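You operate a simulated robot arm through the tools that you are given. There is no shell and no other tool. Be economical: measure what you need, move in short steps, check, and stop when the job is done.

You are at the controls of a simulated two-armed robot. One attempt, no reset.

TASK
Put one of the ice tubes from the top of the tubes table in the steel pan. Then take the teal box on the issue table and put it away on the filters shelf. Then carry the blue tub with both arms and set it on the top tray of the trolley. Do these in the order given.

The check looks at the end state, three seconds after you hand in, the way a careful person would. Anything else that was tipped, shoved, dropped, spilled or broken makes it a failure.

THE ROBOT
Two 6-joint arms with two-finger parallel grippers on one trunk, on a base that drives. Base frame: it is fixed to the floor where the robot stands at the start and does not move with it; the origin is under the middle of the robot, x ahead of it, y to its left, z up; the surface under the hand at the start is at about z = 76. Readings come in cm, rad, newtons and seconds.
The left shoulder is at the start at [6, 18.7, 107.2], the right one opposite. With the tool pointing down near the work surface each hand reaches from about 24 to 62 cm from the robot's upright axis, wherever it stands, measured 20 degrees to its own side. Places, roughly: blue tub [700, -200, 50]; filters shelf [620, 310, 90]; ice tube (4x4x5 cm) [70, 10, 80]; teal box [600, 75, 100]; top tray of the trolley [710, -230, 80]. Payload 1.57 kg a hand.
Tool frame (each hand has its own): the origin (TCP) lies between the finger pads and is the grasp point; the fingertips stand 3 cm ahead of it; z points along the fingers, y is the line along which they close. The gripper opens to 11 cm. The fingers are 2.4 cm wide and 1.2 cm thick; the gripper's body (4.8 by 11.2 cm) begins 7.8 cm behind the TCP.
Orientation is that of the tool frame in the base frame, as a unit quaternion [x, y, z, w]. With the fingers straight down and closing along the base's y, the tool's x points along the base's -x, its y along +y and its z along -z.

THE INTERFACE
- The arms move only by the tool move_arm. It takes "left_steps", "right_steps" or both (then of equal length, played together; a hand with none holds still); each is a list of rows, each a list of 3 entries, a list of its own where there are three numbers: the shift along the tool's x, y, z in cm, then the turn, a rotation vector about the tool's x, y, z in rad, then the closure, from 0 (fully open) to 1 (shut). In form: [[[tx, ty, tz], [ax, ay, az], grip], ...]. A call has 1 to 12 rows; each row shifts and turns the commanded pose from where the row before left it, along the tool's axes as they then stand. Each row takes 0.2 s and may step no farther than 5 cm and 0.15 rad from the row before; otherwise, or with a gripper value out of range, the whole call is refused. A pose out of reach is approached as far as the arm can. The call stops where the force on the tool passes 40 N (or 10 N more than at its start, if that is more) or the arm is blocked; 0.2 s more then pass. The fingers move at their own pace (about 15.3 cm/s each) and stop on an object; they squeeze with about 41 N. The grip force told is the motor's: it shows also when the fingers shut on nothing. Time passes only in rows, and 0.2 s behind the last, so rows that do not move let the fingers close. The reply holds the time, the measured pose of the TCP, the force on the tool along the base axes, the opening and the grip force, in the units named above and with some noise, with the torque about the TCP (base axes, N m) and any sound that the robot's microphone picked up.
- Cameras (640 x 400 px; columns grow to the right, rows downward): "scene" is now at [1.23, -1.37, 160.54]; the picture's right is [-0.17, -0.98, 0.00], its down [-0.80, 0.14, -0.58] and it looks along [0.57, -0.10, -0.82] (base axes); focal length 256 px, centre (320, 200). "left" rides on the left gripper at [7, -1.6, -14.1] in its tool frame; the picture's right is [0.23, 0.97, 0.00], its down [-0.86, 0.20, -0.48] and it looks along [-0.47, 0.11, 0.88] (tool axes); focal length 222 px, centre (320, 200). "right" rides on the right gripper at [7, 1.6, -14.1] in its tool frame; the picture's right is [-0.23, 0.97, 0.00], its down [-0.86, -0.20, -0.48] and it looks along [-0.47, -0.11, 0.88] (tool axes); focal length 222 px, centre (320, 200). There is no depth. A picture from a camera that has moved, and an enlarged one, comes with that camera's place and axes in the base frame and with its lens.
- snapshot(camera): a new picture of that camera. The clock stands still meanwhile.
- slide_trunk(by): slides the trunk up (or, below 0, down) by that many cm; the arms and the scene camera ride with it, the base frame stays. It gives what a move gives, with no picture.
- roll_base(legs): drives the robot by 1 to 6 legs, each [ahead, left, turn to the left] in cm, cm and rad, along the robot's own axes; the way and the turn of a leg run together, so that a leg with both is an arc; at most 150 cm and 3.142 rad a leg. The arms and the cameras ride along, it lands a little off, and it stops where it bumps. It gives what a move gives.
- head_to(pan, tilt): turns the head with the scene camera to pan (to the left, within 1.501 rad either way) and tilt (down, from -0.506 to 1.204), counted from straight ahead of the robot. It gives what a move gives.
- inspect(camera, box): a new picture of the part [left, top, right, bottom] of that camera's present view, enlarged. The clock stands still meanwhile.
- sign_off(): hands the job in; it is judged then, once.

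Work in short steps. Places have to be worked out from the pictures, the camera data and where the tool is seen: move nearer, look again, correct. Check each grasp and each placing, and mend what went wrong. You have 165 turns and 138 pictures in all, those below and enlarged ones among them. Open the grippers and draw the arms clear of the work before you hand the job in, unless the task says otherwise; then end with one line.

The tools are called by a JSON object that holds its "api" and its "payload". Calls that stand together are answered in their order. move_arm: Moves the arms, as the interface text tells. Its arguments: {"type":"object","properties":{"left_steps":{"type":"array","items":{"type":"array"}},"right_steps":{"type":"array","items":{"type":"array"}}},"required":[]} The other tools are called the same way: slide_trunk (by) slides the trunk up or down; roll_base (legs) drives the base; head_to (pan, tilt) turns the head that bears the scene camera; snapshot (camera) takes a picture; inspect (camera, box) takes an enlarged picture of a part of a camera's view; sign_off () hands the job in.

At the start:

```text
t: 0.0
left_ee_pos: [38.4, 13.09, 105.78]
left_tcp_rot: [0.001, 1.0, 0.0, 0.0]
left_wrist_force: [-0.5, -0.4, -0.6]
left_wrist_torque: [0.02, 0.02, 0.01]
left_grip_width: 11.01
left_finger_force: 0.0
right_ee_pos: [37.21, -16.1, 104.63]
right_tcp_rot: [-0.001, 1.0, 0.0, 0.001]
right_wrist_force: [0.7, 0.2, -0.5]
right_wrist_torque: [0.0, 0.0, 0.04]
right_grip_width: 11.0
right_finger_force: 0.1
trunk travel left (down, up): [-70.0, 29.0]
robot x, y, heading: [-0.33, 0.15, 0.0]
head pan, tilt: [-0.175, 0.953]
```

scene: 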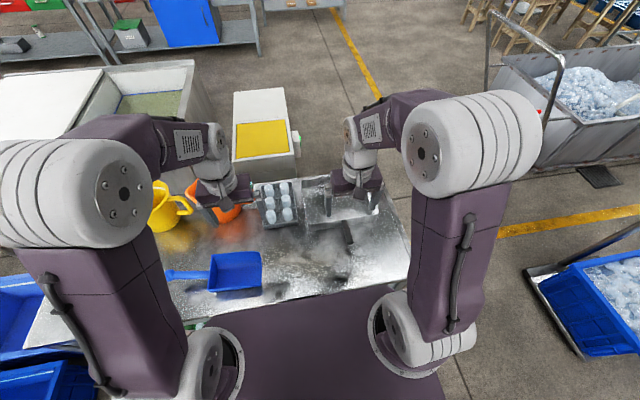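
right: 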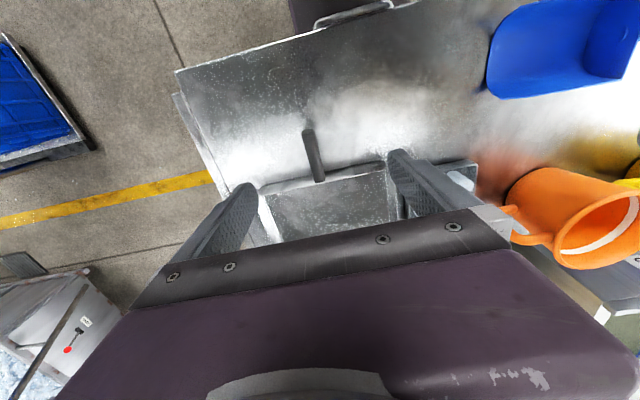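
left: 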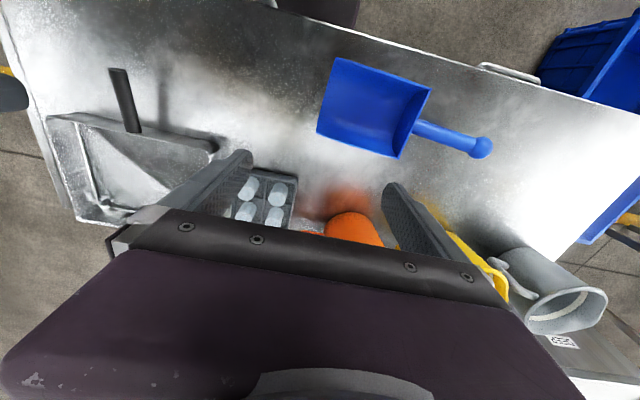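

The ice tubes sit in a small tray next to the steel pan. I'll enlarge that part of the scene.

{"api": "inspect", "payload": {"camera": "scene", "box": [200, 150, 420, 290]}}

{"api": "inspect", "payload": {"camera": "left", "box": [20, 80, 400, 250]}}

```text
2.86 times, centred on (310, 220) of scene
camera zoom: at [1.23, -1.37, 160.54], right [-0.17, -0.98, 0.0], down [-0.8, 0.14, -0.58], along [0.57, -0.1, -0.82], focal length 732 px, centre (349, 143)
```

zoom: 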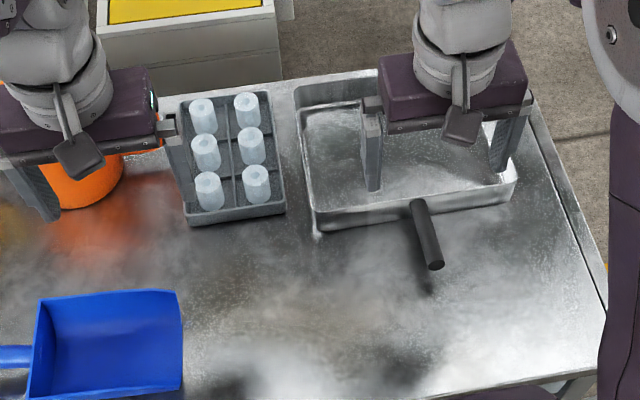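

```text
1.68 times, centred on (210, 165) of left
camera zoom: at [31.44, 11.48, 119.86], right [-0.23, 0.97, 0.0], down [0.86, 0.2, 0.48], along [0.47, 0.11, -0.88], focal length 374 px, centre (505, 259)
```

zoom: 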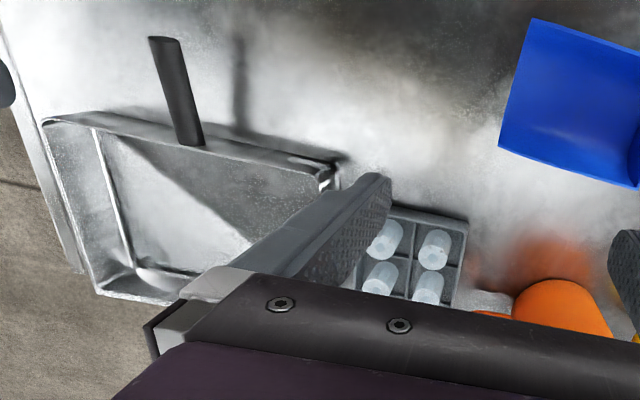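

The front-right tube's top works out at about (51.3, 1.6, 82.5) and the pan's centre at about (56, -21). I'll clear the left hand to the left and up, and bring the right hand above the tube, turned 45° so the fingers close diagonally between neighbours.

{"api": "move_arm", "payload": {"left_steps": [[[0, 3, -3], [0, 0, 0], 0], [[0, 3, -3], [0, 0, 0], 0], [[0, 3, -2], [0, 0, 0], 0], [[0, 3, 0], [0, 0, 0], 0], [[0, 0, 0], [0, 0, 0], 0], [[0, 0, 0], [0, 0, 0], 0], [[0, 0, 0], [0, 0, 0], 0], [[0, 0, 0], [0, 0, 0], 0], [[0, 0, 0], [0, 0, 0], 0], [[0, 0, 0], [0, 0, 0], 0], [[0, 0, 0], [0, 0, 0], 0]], "right_steps": [[[-2.8, 3.5, 1.3], [0, 0, 0], 0], [[-2.8, 3.5, 1.3], [0, 0, 0], 0], [[-2.8, 3.5, 1.3], [0, 0, 0], 0], [[-2.8, 3.5, 1.3], [0, 0, 0], 0], [[-2.8, 3.5, 1.3], [0, 0, 0], 0], [[0, 0, 0], [0, 0, 0.131], 0.2], [[0, 0, 0], [0, 0, 0.131], 0.3], [[0, 0, 0], [0, 0, 0.131], 0.45], [[0, 0, 0], [0, 0, 0.131], 0.45], [[0, 0, 0], [0, 0, 0.131], 0.45], [[0, 0, 0], [0, 0, 0.131], 0.45]]}}

{"api": "snapshot", "payload": {"camera": "right"}}

{"api": "snapshot", "payload": {"camera": "scene"}}

```text
t: 2.4
left_ee_pos: [38.57, 24.82, 113.61]
left_tcp_rot: [0.0, 1.0, 0.0, 0.0]
left_wrist_force: [-1.2, 0.7, 0.6]
left_wrist_torque: [-0.02, 0.01, 0.01]
left_grip_width: 11.0
left_finger_force: 0.0
right_ee_pos: [51.24, 1.46, 98.06]
right_tcp_rot: [0.384, 0.923, 0.0, -0.001]
right_wrist_force: [0.5, -1.1, 0.5]
right_wrist_torque: [-0.01, 0.04, -0.02]
right_grip_width: 6.04
right_finger_force: 0.0
trunk travel left (down, up): [-70.0, 29.0]
robot x, y, heading: [-0.03, -0.08, -0.001]
head pan, tilt: [-0.175, 0.953]
```

```text
132 pictures are left
camera right: at [47.63, 7.7, 112.34], right [0.85, 0.53, 0.0], down [0.46, -0.75, 0.48], along [0.25, -0.41, -0.88], focal length 222 px, centre (320, 200)
```

right: 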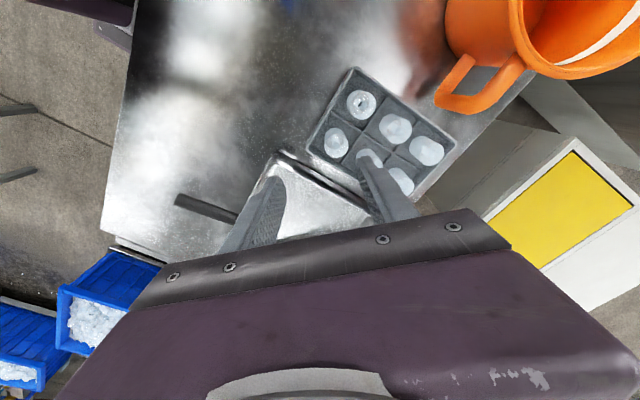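

```text
131 pictures are left
camera scene: at [1.23, -1.38, 160.54], right [-0.17, -0.98, 0.0], down [-0.8, 0.14, -0.58], along [0.57, -0.1, -0.82], focal length 256 px, centre (320, 200)
```

scene: 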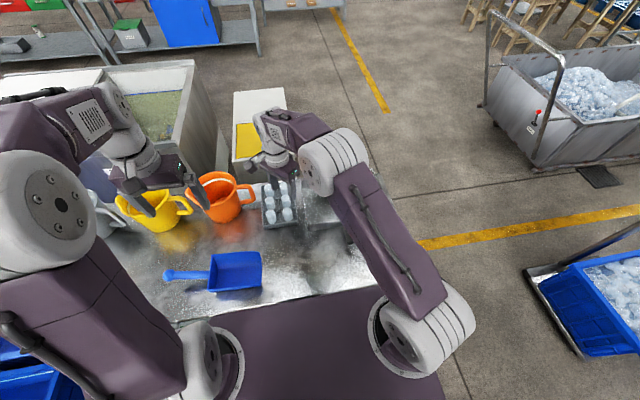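

Triangulating the two cameras puts the front-right tube's top near (53.8, 1.8, 79). I'll shift there, come down to about z=89 and look again.

{"api": "move_arm", "payload": {"right_steps": [[[-0.75, 0.95, 3], [0, 0, 0], 0.45], [[-0.75, 0.95, 3], [0, 0, 0], 0.45], [[0, 0, 3], [0, 0, 0], 0.45], [[0, 0, 0], [0, 0, 0], 0.45]]}}

{"api": "snapshot", "payload": {"camera": "right"}}

{"api": "inspect", "payload": {"camera": "scene", "box": [220, 140, 360, 240]}}

```text
t: 3.4
left_ee_pos: [38.53, 24.91, 113.61]
left_tcp_rot: [0.001, 1.0, 0.0, 0.0]
left_wrist_force: [-0.2, -0.4, -0.3]
left_wrist_torque: [0.0, 0.0, 0.02]
left_grip_width: 11.02
left_finger_force: 0.0
right_ee_pos: [53.69, 1.76, 89.09]
right_tcp_rot: [0.384, 0.923, 0.0, 0.001]
right_wrist_force: [-0.3, 0.6, 0.1]
right_wrist_torque: [0.0, 0.03, -0.04]
right_grip_width: 6.05
right_finger_force: 0.0
trunk travel left (down, up): [-70.0, 29.0]
robot x, y, heading: [0.33, -0.4, -0.001]
head pan, tilt: [-0.175, 0.953]
```

```text
130 pictures are left
camera right: at [50.01, 7.99, 103.29], right [0.85, 0.53, 0.0], down [0.46, -0.75, 0.48], along [0.25, -0.41, -0.88], focal length 222 px, centre (320, 200)
```

right: 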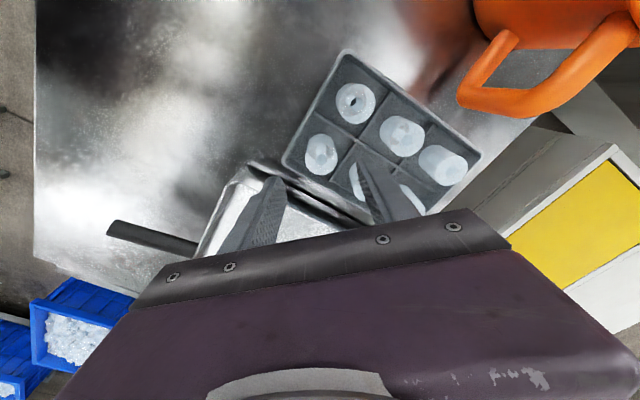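

```text
4.00 times, centred on (290, 190) of scene
camera zoom: at [1.23, -1.37, 160.54], right [-0.17, -0.98, 0.0], down [-0.8, 0.14, -0.58], along [0.57, -0.1, -0.82], focal length 1025 px, centre (440, 240)
```

zoom: 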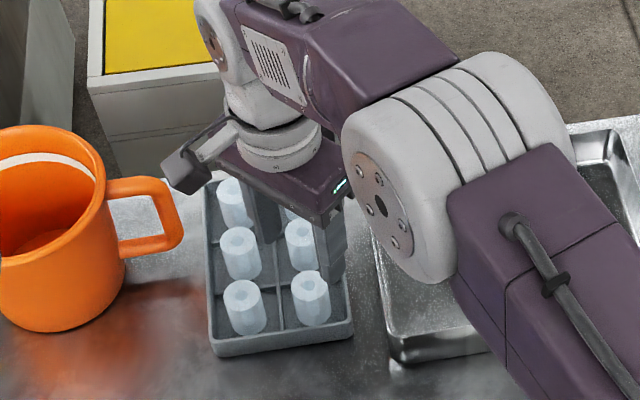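

The tube and fingers are close together in this view, so I'll enlarge it to correct the aim.

{"api": "inspect", "payload": {"camera": "right", "box": [220, 30, 500, 240]}}

```text
1.90 times, centred on (360, 135) of right
camera zoom: at [50.01, 7.99, 103.29], right [0.85, 0.53, 0.0], down [0.46, -0.75, 0.48], along [0.25, -0.41, -0.88], focal length 423 px, centre (244, 324)
```

zoom: 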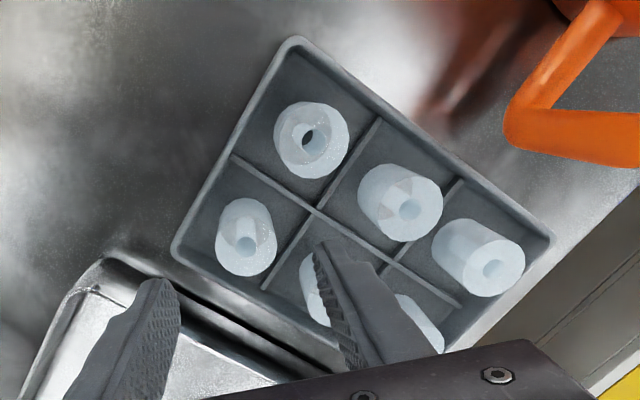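

The tube's top centre comes out at (53.85, 1.6, 81), right under the TCP. I'll descend 7.6 cm and close.

{"api": "move_arm", "payload": {"right_steps": [[[0, 0, 3], [0, 0, 0], 0.45], [[0, 0, 3], [0, 0, 0], 0.45], [[0, 0, 1.6], [0, 0, 0], 0.45], [[0, 0, 0], [0, 0, 0], 0.45], [[0, 0, 0], [0, 0, 0], 1], [[0, 0, 0], [0, 0, 0], 1], [[0, 0, 0], [0, 0, 0], 1]]}}

{"api": "snapshot", "payload": {"camera": "right"}}

```text
t: 4.5
left_ee_pos: [38.49, 24.76, 113.79]
left_tcp_rot: [0.0, 1.0, -0.001, 0.001]
left_wrist_force: [0.5, -0.3, -0.1]
left_wrist_torque: [-0.02, 0.02, 0.0]
left_grip_width: 10.99
left_finger_force: 0.0
right_ee_pos: [53.69, 1.35, 81.98]
right_tcp_rot: [0.384, 0.923, -0.001, 0.002]
right_wrist_force: [-7.5, -6.9, 23.5]
right_wrist_torque: [-0.32, 0.69, 0.03]
right_grip_width: 3.2
right_finger_force: 32.4
trunk travel left (down, up): [-70.0, 29.0]
robot x, y, heading: [0.15, 0.02, -0.006]
head pan, tilt: [-0.175, 0.953]
stopped in row 5 (right hand): the force on the tool passed its limit at 50 N (the readings are from after the stop); the commanded pose is now the measured one
```

```text
127 pictures are left
camera right: at [49.95, 7.62, 96.21], right [0.85, 0.53, 0.0], down [0.46, -0.74, 0.48], along [0.25, -0.41, -0.88], focal length 222 px, centre (320, 200)
```

right: 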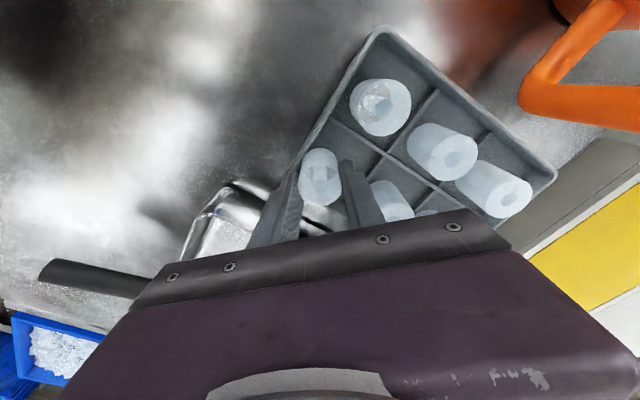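

The fingers stopped at 3.2 cm with grip force, and the tips seem to press on the divider. I'll keep closed and lift slowly straight up.

{"api": "move_arm", "payload": {"right_steps": [[[0, 0, -0.5], [0, 0, 0], 1], [[0, 0, -1], [0, 0, 0], 1], [[0, 0, -2], [0, 0, 0], 1], [[0, 0, -3], [0, 0, 0], 1], [[0, 0, -3], [0, 0, 0], 1]]}}

{"api": "snapshot", "payload": {"camera": "right"}}

{"api": "inspect", "payload": {"camera": "scene", "box": [200, 140, 400, 265]}}

```text
t: 5.7
left_ee_pos: [38.44, 24.92, 113.75]
left_tcp_rot: [-0.001, 1.0, 0.0, -0.001]
left_wrist_force: [-0.8, 0.6, 0.4]
left_wrist_torque: [0.02, -0.01, -0.01]
left_grip_width: 11.01
left_finger_force: 0.2
right_ee_pos: [53.73, 1.47, 90.95]
right_tcp_rot: [0.383, 0.924, -0.002, 0.0]
right_wrist_force: [0.7, -0.3, -0.1]
right_wrist_torque: [-0.02, 0.01, 0.01]
right_grip_width: 3.18
right_finger_force: 40.2
trunk travel left (down, up): [-70.0, 29.0]
robot x, y, heading: [0.36, -0.0, 0.004]
head pan, tilt: [-0.175, 0.953]
```

```text
126 pictures are left
camera right: at [50.05, 7.7, 105.32], right [0.85, 0.53, 0.0], down [0.46, -0.74, 0.48], along [0.25, -0.41, -0.88], focal length 222 px, centre (320, 200)
```

right: 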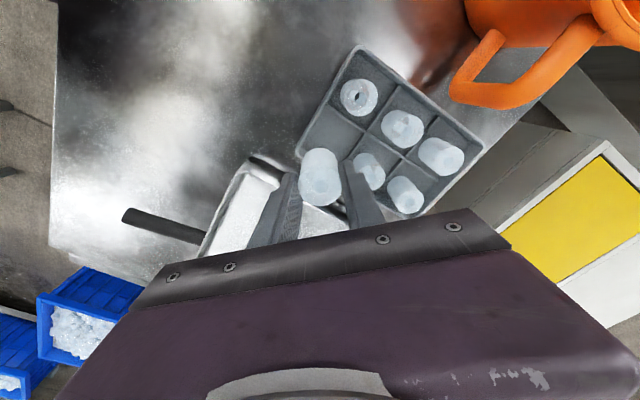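

```text
3.20 times, centred on (300, 202) of scene
camera zoom: at [1.12, -1.38, 160.53], right [-0.17, -0.98, 0.0], down [-0.8, 0.14, -0.58], along [0.57, -0.1, -0.81], focal length 820 px, centre (384, 192)
```

zoom: 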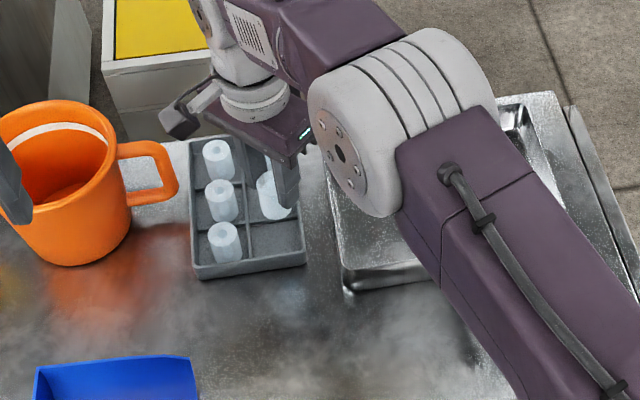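

The tube is held. I'll carry it across to above the pan centre, around (56, -19).

{"api": "move_arm", "payload": {"right_steps": [[[-3.1, -2.55, 0], [0, 0, 0], 1], [[-3.1, -2.55, 0], [0, 0, 0], 1], [[-3.1, -2.55, 0], [0, 0, 0], 1], [[-3.1, -2.55, 0], [0, 0, 0], 1], [[-3.1, -2.55, 0], [0, 0, 0], 1], [[0, 0, 0], [0, 0, 0], 1]]}}

{"api": "snapshot", "payload": {"camera": "right"}}

{"api": "inspect", "payload": {"camera": "scene", "box": [240, 140, 440, 265]}}

{"api": "snapshot", "payload": {"camera": "left"}}

```text
t: 7.1
left_ee_pos: [38.6, 24.89, 113.7]
left_tcp_rot: [0.001, 1.0, -0.001, -0.001]
left_wrist_force: [0.5, -0.9, -0.3]
left_wrist_torque: [-0.03, 0.02, 0.02]
left_grip_width: 11.01
left_finger_force: 0.1
right_ee_pos: [55.79, -18.42, 91.09]
right_tcp_rot: [0.383, 0.924, -0.001, 0.0]
right_wrist_force: [-0.2, 0.4, -0.6]
right_wrist_torque: [-0.04, 0.01, 0.0]
right_grip_width: 3.15
right_finger_force: 40.5
trunk travel left (down, up): [-70.0, 29.0]
robot x, y, heading: [0.29, 0.14, 0.003]
head pan, tilt: [-0.175, 0.953]
```

```text
124 pictures are left
camera right: at [52.07, -12.18, 105.45], right [0.85, 0.53, 0.0], down [0.46, -0.74, 0.48], along [0.25, -0.41, -0.88], focal length 222 px, centre (320, 200)
```

right: 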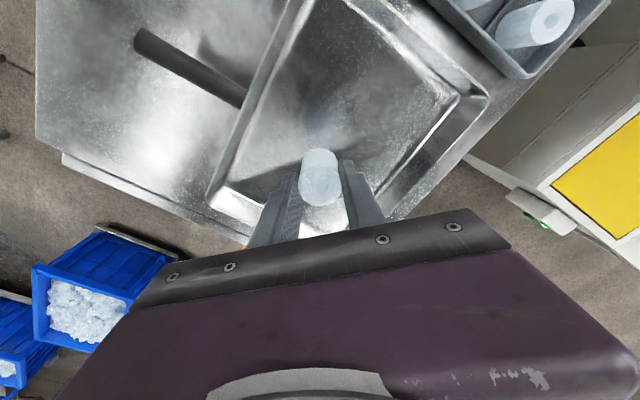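

```text
3.20 times, centred on (340, 202) of scene
camera zoom: at [1.23, -1.28, 160.54], right [-0.17, -0.98, 0.0], down [-0.8, 0.14, -0.58], along [0.57, -0.1, -0.82], focal length 820 px, centre (256, 192)
```

zoom: 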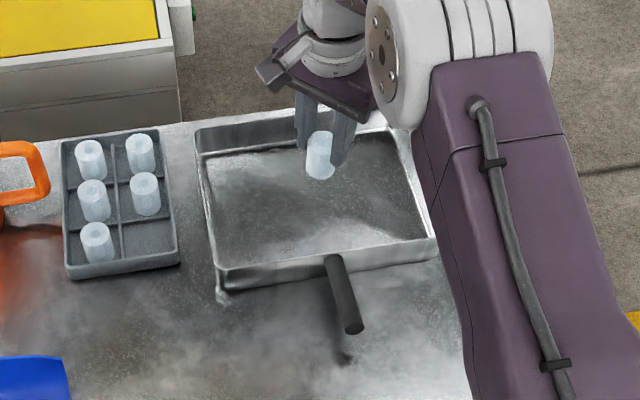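

```text
122 pictures are left
camera left: at [31.59, 23.33, 127.69], right [-0.23, 0.97, 0.0], down [0.86, 0.2, 0.48], along [0.47, 0.11, -0.88], focal length 222 px, centre (320, 200)
```

left: 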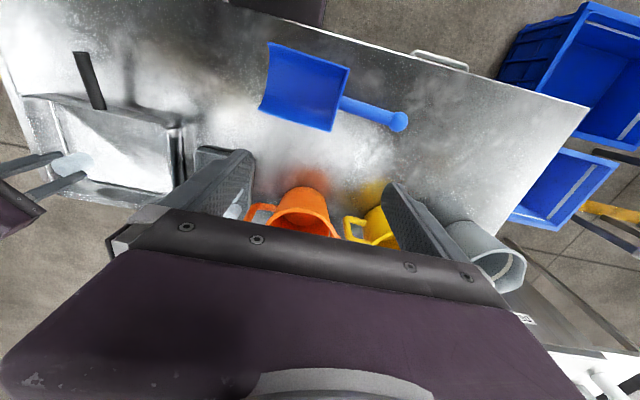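

The tube hangs over the pan's centre. I'll lower by 8 cm, then feel for the pan floor in small steps.

{"api": "move_arm", "payload": {"right_steps": [[[0, 0, 3], [0, 0, 0], 1], [[0, 0, 3], [0, 0, 0], 1], [[0, 0, 1.5], [0, 0, 0], 1], [[0, 0, 0.6], [0, 0, 0], 1], [[0, 0, 0], [0, 0, 0], 1]]}}

{"api": "inspect", "payload": {"camera": "scene", "box": [290, 160, 390, 225]}}

```text
t: 8.3
left_ee_pos: [38.58, 24.87, 113.62]
left_tcp_rot: [0.0, 1.0, 0.0, 0.0]
left_wrist_force: [-0.2, 0.8, 0.8]
left_wrist_torque: [0.03, -0.04, 0.02]
left_grip_width: 11.0
left_finger_force: 0.1
right_ee_pos: [55.71, -18.56, 83.16]
right_tcp_rot: [0.382, 0.924, -0.002, 0.0]
right_wrist_force: [-0.3, 0.9, -0.2]
right_wrist_torque: [-0.01, 0.02, 0.01]
right_grip_width: 3.16
right_finger_force: 40.2
trunk travel left (down, up): [-70.0, 29.0]
robot x, y, heading: [0.14, -0.16, 0.003]
head pan, tilt: [-0.175, 0.953]
```

```text
6.15 times, centred on (340, 192) of scene
camera zoom: at [1.23, -1.37, 160.54], right [-0.17, -0.98, 0.0], down [-0.8, 0.14, -0.58], along [0.57, -0.1, -0.82], focal length 1578 px, centre (197, 246)
```

zoom: 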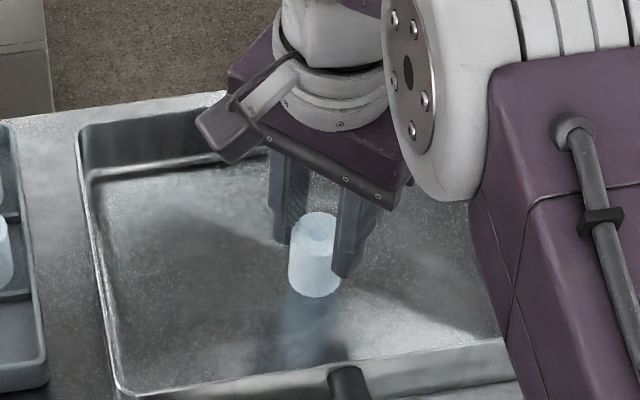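

Still free of contact, judging by the forces and the gap to the reflection. I'll creep down in 0.4 cm rows.

{"api": "move_arm", "payload": {"right_steps": [[[0, 0, 0.4], [0, 0, 0], 1], [[0, 0, 0.4], [0, 0, 0], 1], [[0, 0, 0], [0, 0, 0], 1]]}}

{"api": "inspect", "payload": {"camera": "scene", "box": [290, 160, 390, 225]}}

```text
t: 9.1
left_ee_pos: [38.65, 24.75, 113.67]
left_tcp_rot: [0.0, 1.0, 0.0, -0.001]
left_wrist_force: [-0.8, 0.4, -0.7]
left_wrist_torque: [-0.02, -0.01, 0.01]
left_grip_width: 11.0
left_finger_force: 0.1
right_ee_pos: [55.7, -18.7, 82.28]
right_tcp_rot: [0.383, 0.924, -0.001, 0.001]
right_wrist_force: [-0.5, 0.1, 0.2]
right_wrist_torque: [0.01, -0.02, -0.01]
right_grip_width: 3.16
right_finger_force: 40.3
trunk travel left (down, up): [-70.0, 29.0]
robot x, y, heading: [-0.04, 0.11, -0.004]
head pan, tilt: [-0.175, 0.953]
```

```text
6.15 times, centred on (340, 192) of scene
camera zoom: at [1.23, -1.38, 160.54], right [-0.18, -0.98, 0.0], down [-0.8, 0.14, -0.58], along [0.57, -0.1, -0.82], focal length 1578 px, centre (197, 246)
```

zoom: 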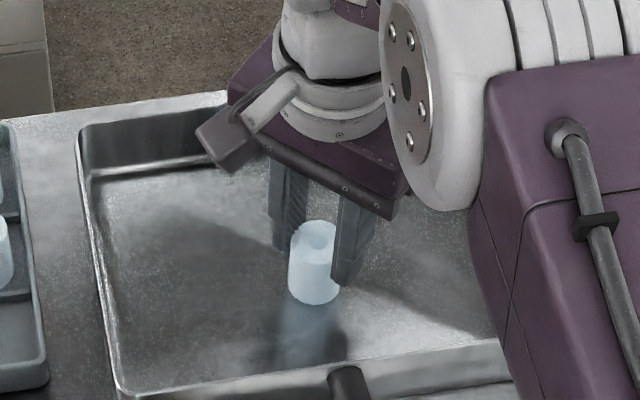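

Still nothing felt, so I'll keep creeping.

{"api": "move_arm", "payload": {"right_steps": [[[0, 0, 0.3], [0, 0, 0], 1], [[0, 0, 0.3], [0, 0, 0], 1], [[0, 0, 0], [0, 0, 0], 1]]}}

```text
t: 9.9
left_ee_pos: [38.58, 24.85, 113.7]
left_tcp_rot: [0.0, 1.0, 0.0, 0.0]
left_wrist_force: [-0.6, 0.1, -0.2]
left_wrist_torque: [0.02, 0.0, 0.0]
left_grip_width: 10.99
left_finger_force: 0.0
right_ee_pos: [55.74, -18.57, 81.78]
right_tcp_rot: [0.383, 0.924, -0.002, 0.0]
right_wrist_force: [-0.4, -0.4, 6.7]
right_wrist_torque: [-0.01, -0.04, -0.01]
right_grip_width: 3.16
right_finger_force: 40.4
trunk travel left (down, up): [-70.0, 29.0]
robot x, y, heading: [0.05, -0.07, -0.003]
head pan, tilt: [-0.175, 0.953]
```

Contact at 6.7 N: the tube stands on the pan floor. I'll open partly, rise, and look.

{"api": "move_arm", "payload": {"right_steps": [[[0, 0, 0], [0, 0, 0], 0.55], [[0, 0, 0], [0, 0, 0], 0.4], [[0, 0, 0], [0, 0, 0], 0.4], [[0, 0, -3], [0, 0, 0], 0.4], [[0, 0, -4], [0, 0, 0], 0.4], [[0, 0, -4], [0, 0, 0], 0.4], [[0, 0, -4], [0, 0, 0], 0.4]]}}

{"api": "inspect", "payload": {"camera": "scene", "box": [240, 140, 440, 265]}}

```text
t: 11.5
left_ee_pos: [38.38, 24.85, 113.69]
left_tcp_rot: [0.001, 1.0, -0.001, 0.0]
left_wrist_force: [-1.0, 0.4, -0.5]
left_wrist_torque: [0.01, 0.0, -0.01]
left_grip_width: 11.01
left_finger_force: 0.1
right_ee_pos: [55.38, -18.48, 96.67]
right_tcp_rot: [0.383, 0.924, -0.002, 0.0]
right_wrist_force: [0.8, -0.4, 0.6]
right_wrist_torque: [0.02, -0.01, 0.0]
right_grip_width: 6.62
right_finger_force: 0.0
trunk travel left (down, up): [-70.0, 29.0]
robot x, y, heading: [-0.14, -0.01, -0.002]
head pan, tilt: [-0.175, 0.953]
```

```text
3.20 times, centred on (340, 202) of scene
camera zoom: at [1.12, -1.34, 160.53], right [-0.17, -0.98, 0.0], down [-0.8, 0.14, -0.58], along [0.57, -0.1, -0.81], focal length 820 px, centre (256, 192)
```

zoom: 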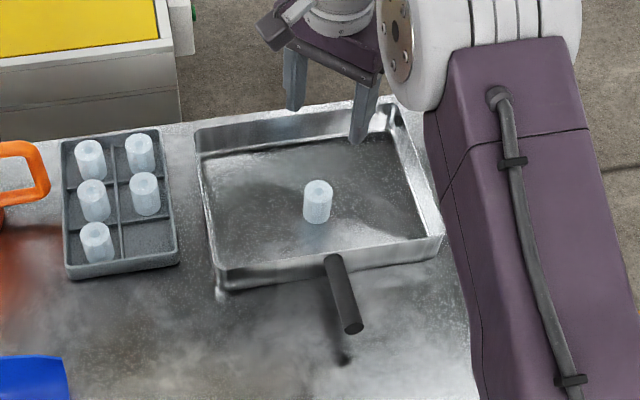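

First part done. I'll draw both hands up and back for driving and undo the wrist turn.

{"api": "move_arm", "payload": {"right_steps": [[[0, 0, -4], [0, 0, -0.131], 0], [[0, 0, -4], [0, 0, -0.131], 0], [[0, 0, -4], [0, 0, -0.131], 0], [[0, 0, -4], [0, 0, -0.131], 0], [[0, 0, 0], [0, 0, -0.131], 0], [[0, 0, 0], [0, 0, -0.131], 0], [[4.5, 0, 0], [0, 0, 0], 0], [[4.5, 0, 0], [0, 0, 0], 0], [[4.5, 0, 0], [0, 0, 0], 0], [[4.5, 0, 0], [0, 0, 0], 0], [[4.5, 0, 0], [0, 0, 0], 0]], "left_steps": [[[1.5, 0, 0], [0, 0, 0], 0], [[1.5, 0, 0], [0, 0, 0], 0], [[1.5, 0, 0], [0, 0, 0], 0], [[1.5, 0, 0], [0, 0, 0], 0], [[0, 0, 0], [0, 0, 0], 0], [[0, 0, 0], [0, 0, 0], 0], [[0, 0, 0], [0, 0, 0], 0], [[0, 0, 0], [0, 0, 0], 0], [[0, 0, 0], [0, 0, 0], 0], [[0, 0, 0], [0, 0, 0], 0], [[0, 0, 0], [0, 0, 0], 0]]}}

{"api": "head_to", "payload": {"pan": 0, "tilt": 0.3}}

{"api": "snapshot", "payload": {"camera": "scene"}}

{"api": "head_to", "payload": {"pan": 0.9, "tilt": 0.4}}

{"api": "snapshot", "payload": {"camera": "scene"}}

{"api": "head_to", "payload": {"pan": -0.9, "tilt": 0.4}}

{"api": "snapshot", "payload": {"camera": "scene"}}

```text
t: 13.9
left_ee_pos: [32.39, 24.82, 113.87]
left_tcp_rot: [0.0, 1.0, 0.0, 0.001]
left_wrist_force: [0.1, -0.7, 0.0]
left_wrist_torque: [0.01, -0.04, -0.02]
left_grip_width: 11.01
left_finger_force: 0.0
right_ee_pos: [33.01, -18.39, 112.72]
right_tcp_rot: [0.0, 1.0, -0.002, 0.001]
right_wrist_force: [-0.5, 0.1, 0.1]
right_wrist_torque: [-0.02, 0.0, -0.01]
right_grip_width: 10.99
right_finger_force: 0.0
trunk travel left (down, up): [-70.0, 29.0]
robot x, y, heading: [-0.04, 0.13, -0.002]
head pan, tilt: [-0.175, 0.953]
```

```text
t: 14.9
left_ee_pos: [32.58, 24.76, 113.72]
left_tcp_rot: [0.0, 1.0, 0.0, 0.001]
left_wrist_force: [0.5, 0.0, 0.1]
left_wrist_torque: [0.02, 0.02, -0.01]
left_grip_width: 11.02
left_finger_force: 0.1
right_ee_pos: [33.11, -18.59, 112.57]
right_tcp_rot: [0.0, 1.0, -0.002, 0.001]
right_wrist_force: [-0.1, 0.2, -0.7]
right_wrist_torque: [0.05, -0.01, 0.0]
right_grip_width: 11.0
right_finger_force: 0.0
trunk travel left (down, up): [-70.0, 29.0]
robot x, y, heading: [-0.17, -0.47, 0.003]
head pan, tilt: [0.0, 0.3]
```

```text
118 pictures are left
camera scene: at [3.38, -0.12, 166.14], right [0.0, -1.0, 0.0], down [-0.3, 0.0, -0.96], along [0.96, 0.0, -0.3], focal length 256 px, centre (320, 200)
```

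scene: 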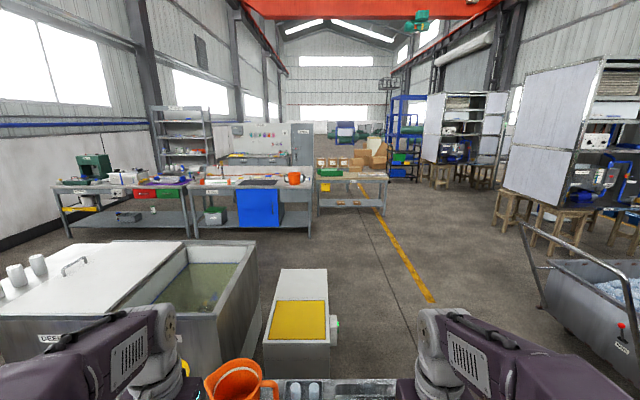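

```text
t: 16.1
left_ee_pos: [32.63, 24.85, 113.66]
left_tcp_rot: [0.0, 1.0, 0.0, 0.0]
left_wrist_force: [0.1, 0.5, 0.1]
left_wrist_torque: [0.06, 0.0, -0.04]
left_grip_width: 11.0
left_finger_force: 0.0
right_ee_pos: [33.19, -18.53, 112.7]
right_tcp_rot: [0.0, 1.0, -0.002, 0.0]
right_wrist_force: [0.2, -0.4, 0.5]
right_wrist_torque: [-0.03, 0.01, -0.02]
right_grip_width: 11.0
right_finger_force: 0.1
trunk travel left (down, up): [-70.0, 29.0]
robot x, y, heading: [0.2, 0.06, -0.003]
head pan, tilt: [0.901, 0.4]
```

```text
117 pictures are left
camera scene: at [-0.15, 7.14, 165.23], right [0.78, -0.62, 0.0], down [-0.24, -0.3, -0.92], along [0.57, 0.72, -0.39], focal length 256 px, centre (320, 200)
```

scene: 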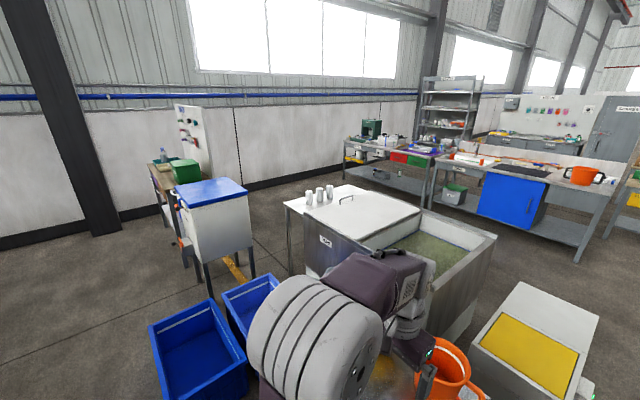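

```text
t: 17.9
left_ee_pos: [32.68, 24.9, 113.59]
left_tcp_rot: [0.0, 1.0, 0.0, 0.0]
left_wrist_force: [0.5, 0.9, 0.3]
left_wrist_torque: [0.04, 0.02, 0.02]
left_grip_width: 10.99
left_finger_force: 0.1
right_ee_pos: [33.21, -18.54, 112.52]
right_tcp_rot: [0.0, 1.0, -0.003, 0.0]
right_wrist_force: [0.0, 0.5, -0.9]
right_wrist_torque: [0.03, 0.01, 0.03]
right_grip_width: 11.01
right_finger_force: 0.0
trunk travel left (down, up): [-70.0, 29.0]
robot x, y, heading: [-0.06, 0.27, -0.002]
head pan, tilt: [-0.901, 0.4]
```

```text
116 pictures are left
camera scene: at [-0.16, -7.37, 165.23], right [-0.78, -0.62, 0.0], down [-0.24, 0.3, -0.92], along [0.57, -0.72, -0.39], focal length 256 px, centre (320, 200)
```

scene: 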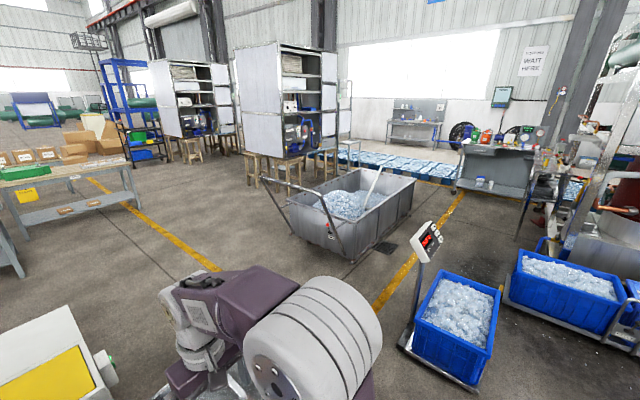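

The route ahead is open floor to the right of the ice chest. I'll enlarge the far area to find the issue table, the filters shelf, and the trolley.

{"api": "head_to", "payload": {"pan": 0, "tilt": 0.3}}

{"api": "inspect", "payload": {"camera": "scene", "box": [140, 90, 300, 190]}}

{"api": "inspect", "payload": {"camera": "scene", "box": [300, 90, 460, 220]}}

```text
t: 19.1
left_ee_pos: [32.64, 24.7, 113.62]
left_tcp_rot: [-0.001, 1.0, 0.0, 0.0]
left_wrist_force: [-0.1, -0.2, -0.3]
left_wrist_torque: [0.01, 0.03, 0.02]
left_grip_width: 10.99
left_finger_force: 0.1
right_ee_pos: [33.12, -18.55, 112.62]
right_tcp_rot: [0.0, 1.0, -0.002, 0.001]
right_wrist_force: [0.7, -0.1, 0.2]
right_wrist_torque: [-0.01, 0.02, 0.0]
right_grip_width: 10.99
right_finger_force: 0.2
trunk travel left (down, up): [-70.0, 29.0]
robot x, y, heading: [-0.02, -0.02, -0.003]
head pan, tilt: [0.0, 0.3]
```

```text
4.00 times, centred on (220, 140) of scene
camera zoom: at [3.42, -0.13, 166.15], right [0.0, -1.0, 0.0], down [-0.3, 0.0, -0.96], along [0.96, 0.0, -0.3], focal length 1025 px, centre (720, 440)
```

zoom: 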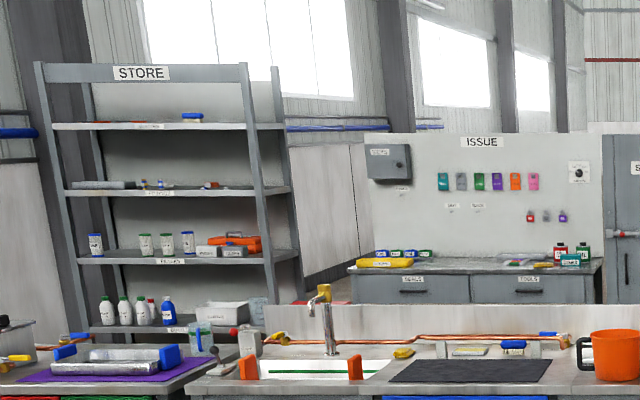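

```text
3.08 times, centred on (380, 155) of scene
camera zoom: at [3.42, -0.13, 166.15], right [0.0, -1.0, 0.0], down [-0.3, 0.0, -0.96], along [0.96, 0.0, -0.3], focal length 789 px, centre (135, 338)
```

zoom: 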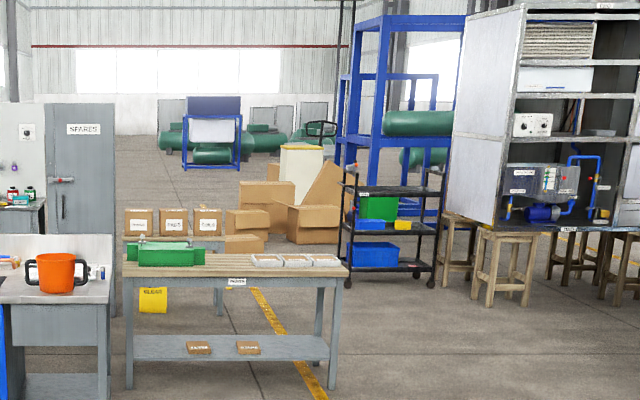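

The teal box is on the "ISSUE" bench behind the sink bench, the "STORE" rack holds the filters shelf, and the trolley is ahead right. The gap between sink bench and spares table looks too narrow, so I'll go around on the right: back off first, then strafe right to y≈-78.

{"api": "roll_base", "payload": {"legs": [[-15, 0, 0], [0, -78, 0]]}}

{"api": "snapshot", "payload": {"camera": "scene"}}

```text
t: 24.3
left_ee_pos: [17.81, -53.13, 113.77]
left_tcp_rot: [-0.001, 1.0, 0.0, 0.0]
left_wrist_force: [0.4, 0.9, 0.1]
left_wrist_torque: [0.02, 0.0, -0.01]
left_grip_width: 11.02
left_finger_force: 0.0
right_ee_pos: [18.6, -96.42, 112.59]
right_tcp_rot: [0.0, 1.0, -0.001, 0.0]
right_wrist_force: [0.0, 0.1, -0.2]
right_wrist_torque: [-0.01, 0.01, 0.03]
right_grip_width: 11.02
right_finger_force: 0.1
trunk travel left (down, up): [-70.0, 29.0]
robot x, y, heading: [-14.6, -78.39, -0.001]
head pan, tilt: [0.0, 0.3]
```

```text
113 pictures are left
camera scene: at [-11.25, -78.05, 166.15], right [0.0, -1.0, 0.0], down [-0.3, 0.0, -0.96], along [0.96, 0.0, -0.3], focal length 256 px, centre (320, 200)
```

scene: 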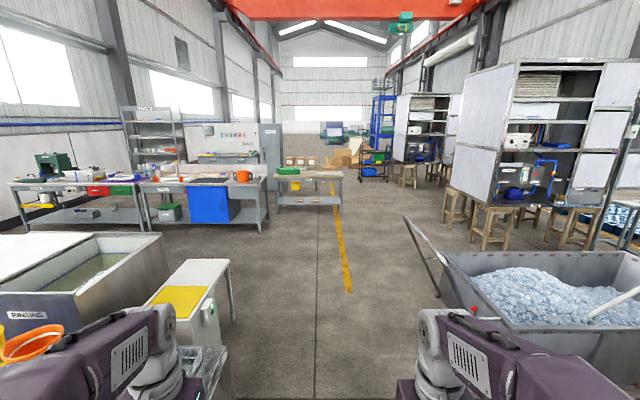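

The lane ahead at y≈-78 is clear between the cooler and the ice cart. I'll drive to x≈270 and look.

{"api": "roll_base", "payload": {"legs": [[145, 2, 0], [140, 0, 0]]}}

{"api": "snapshot", "payload": {"camera": "scene"}}

```text
t: 38.1
left_ee_pos: [303.14, -51.4, 113.65]
left_tcp_rot: [0.009, 1.0, 0.0, 0.0]
left_wrist_force: [-0.1, 0.1, 0.2]
left_wrist_torque: [-0.03, 0.01, -0.03]
left_grip_width: 11.0
left_finger_force: 0.0
right_ee_pos: [302.87, -94.8, 112.55]
right_tcp_rot: [0.007, 1.0, -0.002, 0.001]
right_wrist_force: [-0.7, -0.1, 0.5]
right_wrist_torque: [-0.03, 0.03, -0.01]
right_grip_width: 10.97
right_finger_force: 0.1
trunk travel left (down, up): [-70.0, 29.0]
robot x, y, heading: [270.33, -75.73, -0.01]
head pan, tilt: [0.0, 0.3]
```

```text
112 pictures are left
camera scene: at [273.57, -75.88, 166.15], right [-0.02, -1.0, 0.0], down [-0.3, 0.01, -0.96], along [0.96, -0.02, -0.3], focal length 256 px, centre (320, 200)
```

scene: 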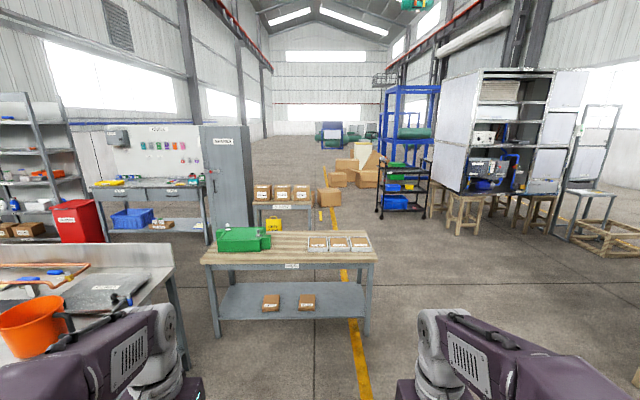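

The spares table spans x≈430–475, y≈3…-117, with a boxes table behind it at about x≈545. I'll go round its right end and look left into the gap.

{"api": "roll_base", "payload": {"legs": [[60, -95, 0.01], [135, 0, 0]]}}

{"api": "head_to", "payload": {"pan": 1.1, "tilt": 0.45}}

{"api": "snapshot", "payload": {"camera": "scene"}}

{"api": "head_to", "payload": {"pan": 0.0, "tilt": 0.4}}

{"api": "snapshot", "payload": {"camera": "scene"}}

```text
t: 50.1
left_ee_pos: [497.9, -139.71, 113.65]
left_tcp_rot: [-0.018, 1.0, 0.0, 0.0]
left_wrist_force: [-0.3, -0.7, 0.0]
left_wrist_torque: [-0.02, -0.01, 0.01]
left_grip_width: 11.01
left_finger_force: 0.0
right_ee_pos: [499.94, -182.92, 112.61]
right_tcp_rot: [-0.019, 1.0, -0.002, 0.001]
right_wrist_force: [-0.1, 1.3, 0.5]
right_wrist_torque: [-0.01, 0.0, -0.02]
right_grip_width: 10.98
right_finger_force: 0.1
trunk travel left (down, up): [-70.0, 29.0]
robot x, y, heading: [466.16, -165.88, 0.032]
head pan, tilt: [0.0, 0.3]
```

```text
t: 51.5
left_ee_pos: [497.97, -139.7, 113.66]
left_tcp_rot: [-0.018, 1.0, 0.0, 0.0]
left_wrist_force: [1.3, -0.5, -0.3]
left_wrist_torque: [0.01, 0.04, 0.0]
left_grip_width: 11.0
left_finger_force: 0.1
right_ee_pos: [500.01, -182.96, 112.61]
right_tcp_rot: [-0.018, 1.0, -0.002, 0.0]
right_wrist_force: [-0.2, 0.0, 0.4]
right_wrist_torque: [0.01, 0.0, -0.02]
right_grip_width: 11.01
right_finger_force: 0.0
trunk travel left (down, up): [-70.0, 29.0]
robot x, y, heading: [466.21, -165.77, 0.038]
head pan, tilt: [1.1, 0.45]
```

```text
111 pictures are left
camera scene: at [464.21, -157.64, 164.76], right [0.91, -0.42, 0.0], down [-0.18, -0.39, -0.9], along [0.38, 0.82, -0.44], focal length 256 px, centre (320, 200)
```

scene: 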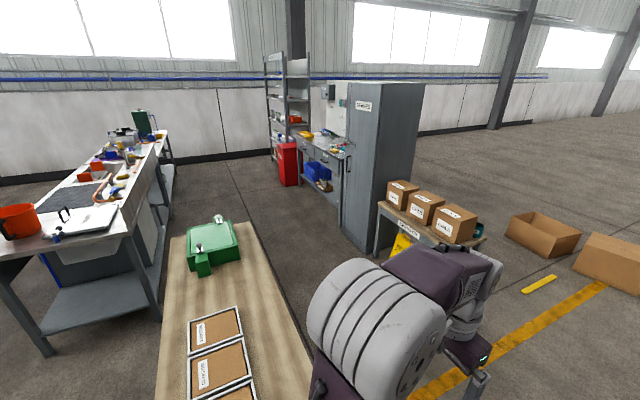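

```text
t: 52.8
left_ee_pos: [497.98, -139.76, 113.68]
left_tcp_rot: [-0.018, 1.0, 0.0, -0.001]
left_wrist_force: [0.4, -0.7, -0.4]
left_wrist_torque: [-0.01, 0.0, 0.02]
left_grip_width: 11.0
left_finger_force: 0.0
right_ee_pos: [500.05, -182.98, 112.52]
right_tcp_rot: [-0.019, 1.0, -0.002, 0.0]
right_wrist_force: [-0.4, -0.2, -0.7]
right_wrist_torque: [-0.02, -0.03, -0.03]
right_grip_width: 11.01
right_finger_force: 0.1
trunk travel left (down, up): [-70.0, 29.0]
robot x, y, heading: [465.71, -165.72, 0.033]
head pan, tilt: [0.0, 0.4]
```

```text
110 pictures are left
camera scene: at [469.56, -165.63, 165.22], right [0.04, -1.0, 0.0], down [-0.39, -0.01, -0.92], along [0.92, 0.03, -0.39], focal length 256 px, centre (320, 200)
```

scene: 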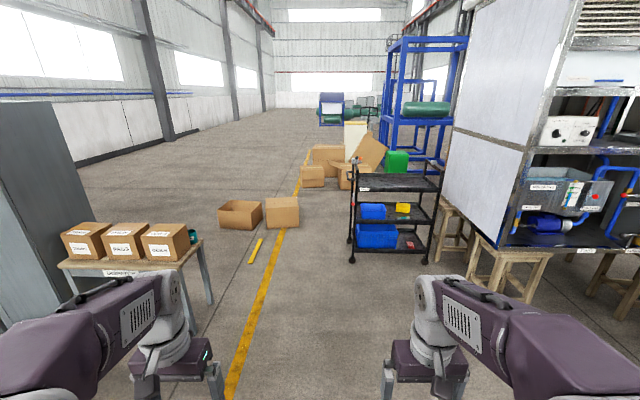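

The gap behind the spares table runs from x≈484 to ≈580 and my hands ride above the tables, so I'll strafe left along x≈530 to y≈0, then look again.

{"api": "roll_base", "payload": {"legs": [[64, 0, -0.033], [0, 120, 0], [0, 50, 0]]}}

{"api": "head_to", "payload": {"pan": 0.8, "tilt": 0.5}}

{"api": "snapshot", "payload": {"camera": "scene"}}

```text
t: 64.6
left_ee_pos: [564.28, 29.22, 113.71]
left_tcp_rot: [0.006, 1.0, 0.0, 0.001]
left_wrist_force: [0.0, -0.8, 1.1]
left_wrist_torque: [0.0, 0.0, 0.01]
left_grip_width: 11.0
left_finger_force: 0.1
right_ee_pos: [564.39, -14.02, 112.7]
right_tcp_rot: [0.004, 1.0, -0.003, 0.001]
right_wrist_force: [0.0, 0.4, 0.7]
right_wrist_torque: [0.0, 0.0, -0.02]
right_grip_width: 11.01
right_finger_force: 0.1
trunk travel left (down, up): [-70.0, 29.0]
robot x, y, heading: [531.57, 4.9, -0.007]
head pan, tilt: [0.0, 0.4]
```

```text
t: 65.7
left_ee_pos: [564.39, 29.21, 113.64]
left_tcp_rot: [0.006, 1.0, 0.0, 0.0]
left_wrist_force: [0.0, -0.3, -0.2]
left_wrist_torque: [-0.01, -0.01, 0.02]
left_grip_width: 11.01
left_finger_force: 0.0
right_ee_pos: [564.4, -14.04, 112.66]
right_tcp_rot: [0.005, 1.0, -0.001, 0.0]
right_wrist_force: [-0.9, 0.0, 0.0]
right_wrist_torque: [-0.01, 0.0, -0.04]
right_grip_width: 10.98
right_finger_force: 0.0
trunk travel left (down, up): [-70.0, 29.0]
robot x, y, heading: [531.52, 4.65, -0.011]
head pan, tilt: [0.799, 0.499]
```

```text
109 pictures are left
camera scene: at [531.96, 11.14, 164.31], right [0.71, -0.71, 0.0], down [-0.34, -0.34, -0.88], along [0.62, 0.62, -0.48], focal length 256 px, centre (320, 200)
```

scene: 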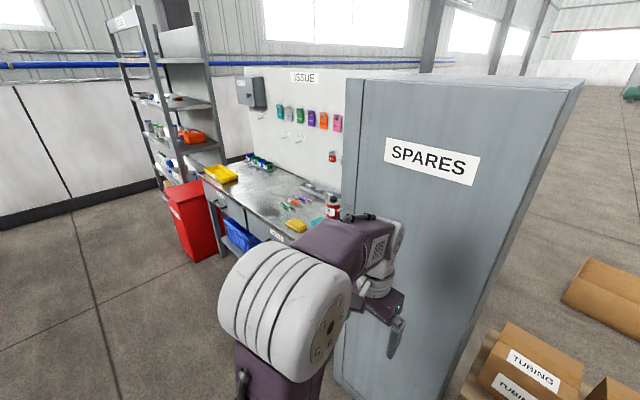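

Clear; I'll strafe left to y≈98, in front of the issue bench, and look ahead.

{"api": "roll_base", "payload": {"legs": [[0, 93, 0.01]]}}

{"api": "head_to", "payload": {"pan": 0.0, "tilt": 0.65}}

{"api": "snapshot", "payload": {"camera": "scene"}}

{"api": "snapshot", "payload": {"camera": "right"}}

```text
t: 70.6
left_ee_pos: [564.68, 123.47, 113.73]
left_tcp_rot: [0.001, 1.0, -0.001, -0.001]
left_wrist_force: [0.4, -0.1, -0.6]
left_wrist_torque: [0.0, 0.0, 0.0]
left_grip_width: 10.99
left_finger_force: 0.0
right_ee_pos: [565.18, 80.13, 112.6]
right_tcp_rot: [0.0, 1.0, -0.002, 0.0]
right_wrist_force: [-1.1, 0.2, -0.6]
right_wrist_torque: [0.03, -0.02, 0.0]
right_grip_width: 11.02
right_finger_force: 0.1
trunk travel left (down, up): [-70.0, 29.0]
robot x, y, heading: [532.16, 98.53, -0.005]
head pan, tilt: [0.799, 0.499]
```

```text
t: 71.8
left_ee_pos: [564.64, 123.4, 113.69]
left_tcp_rot: [0.001, 1.0, 0.0, 0.0]
left_wrist_force: [0.7, 0.5, -0.5]
left_wrist_torque: [0.03, 0.02, 0.01]
left_grip_width: 11.02
left_finger_force: 0.0
right_ee_pos: [565.1, 80.14, 112.53]
right_tcp_rot: [0.0, 1.0, -0.003, 0.0]
right_wrist_force: [-0.9, -0.2, -0.5]
right_wrist_torque: [0.04, -0.01, 0.0]
right_grip_width: 11.02
right_finger_force: 0.1
trunk travel left (down, up): [-70.0, 29.0]
robot x, y, heading: [532.06, 98.57, 0.0]
head pan, tilt: [0.0, 0.649]
```

```text
108 pictures are left
camera scene: at [534.78, 98.53, 162.98], right [0.0, -1.0, 0.0], down [-0.6, 0.0, -0.8], along [0.8, 0.0, -0.6], focal length 256 px, centre (320, 200)
```

scene: 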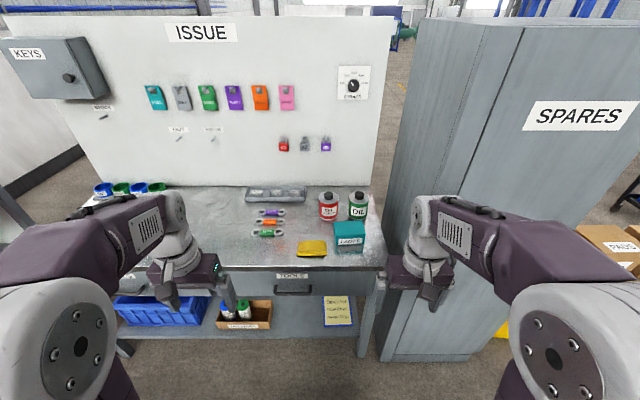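

```text
107 pictures are left
camera right: at [558.25, 81.92, 126.84], right [0.23, 0.97, 0.0], down [0.86, -0.2, 0.48], along [0.47, -0.11, -0.88], focal length 222 px, centre (320, 200)
```

right: 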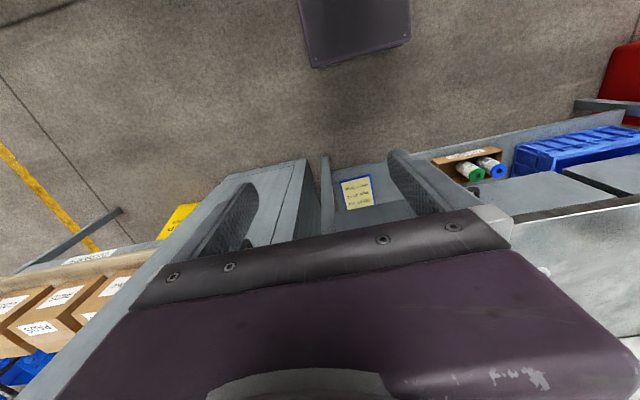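

The teal box sits near the bench's front-right, beside an oil bottle. I'll enlarge it.

{"api": "inspect", "payload": {"camera": "scene", "box": [280, 170, 400, 290]}}

```text
3.33 times, centred on (340, 230) of scene
camera zoom: at [534.78, 98.53, 162.98], right [0.0, -1.0, 0.0], down [-0.6, 0.0, -0.8], along [0.8, 0.0, -0.6], focal length 854 px, centre (253, 100)
```

zoom: 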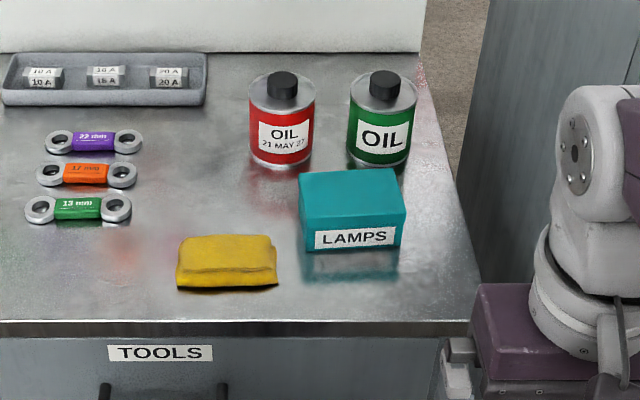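

The box (LAMPS) is about 12×7×6 cm with its short side facing the robot. Before choosing a grasp I'll look at the store rack.

{"api": "head_to", "payload": {"pan": 1.15, "tilt": 0.3}}

{"api": "snapshot", "payload": {"camera": "scene"}}

```text
t: 73.1
left_ee_pos: [564.72, 123.4, 113.69]
left_tcp_rot: [0.001, 1.0, -0.001, 0.0]
left_wrist_force: [0.0, -0.6, -0.4]
left_wrist_torque: [0.04, 0.03, 0.0]
left_grip_width: 11.0
left_finger_force: 0.0
right_ee_pos: [565.12, 80.21, 112.58]
right_tcp_rot: [0.0, 1.0, -0.002, 0.001]
right_wrist_force: [0.2, -0.1, 0.4]
right_wrist_torque: [0.0, 0.04, 0.0]
right_grip_width: 11.01
right_finger_force: 0.1
trunk travel left (down, up): [-70.0, 29.0]
robot x, y, heading: [531.91, 98.76, -0.003]
head pan, tilt: [1.15, 0.3]
```

```text
105 pictures are left
camera scene: at [529.94, 107.05, 166.15], right [0.91, -0.41, 0.0], down [-0.12, -0.27, -0.96], along [0.39, 0.87, -0.3], focal length 256 px, centre (320, 200)
```

scene: 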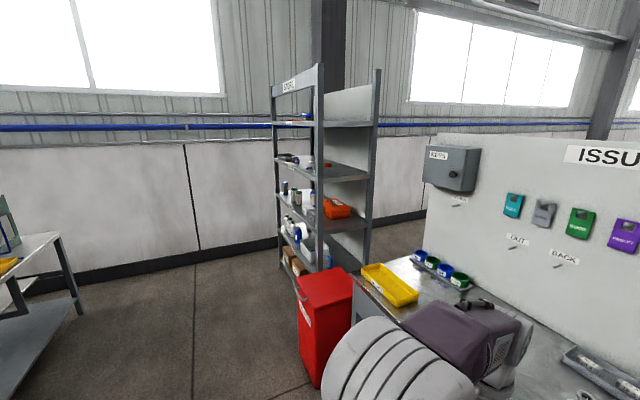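

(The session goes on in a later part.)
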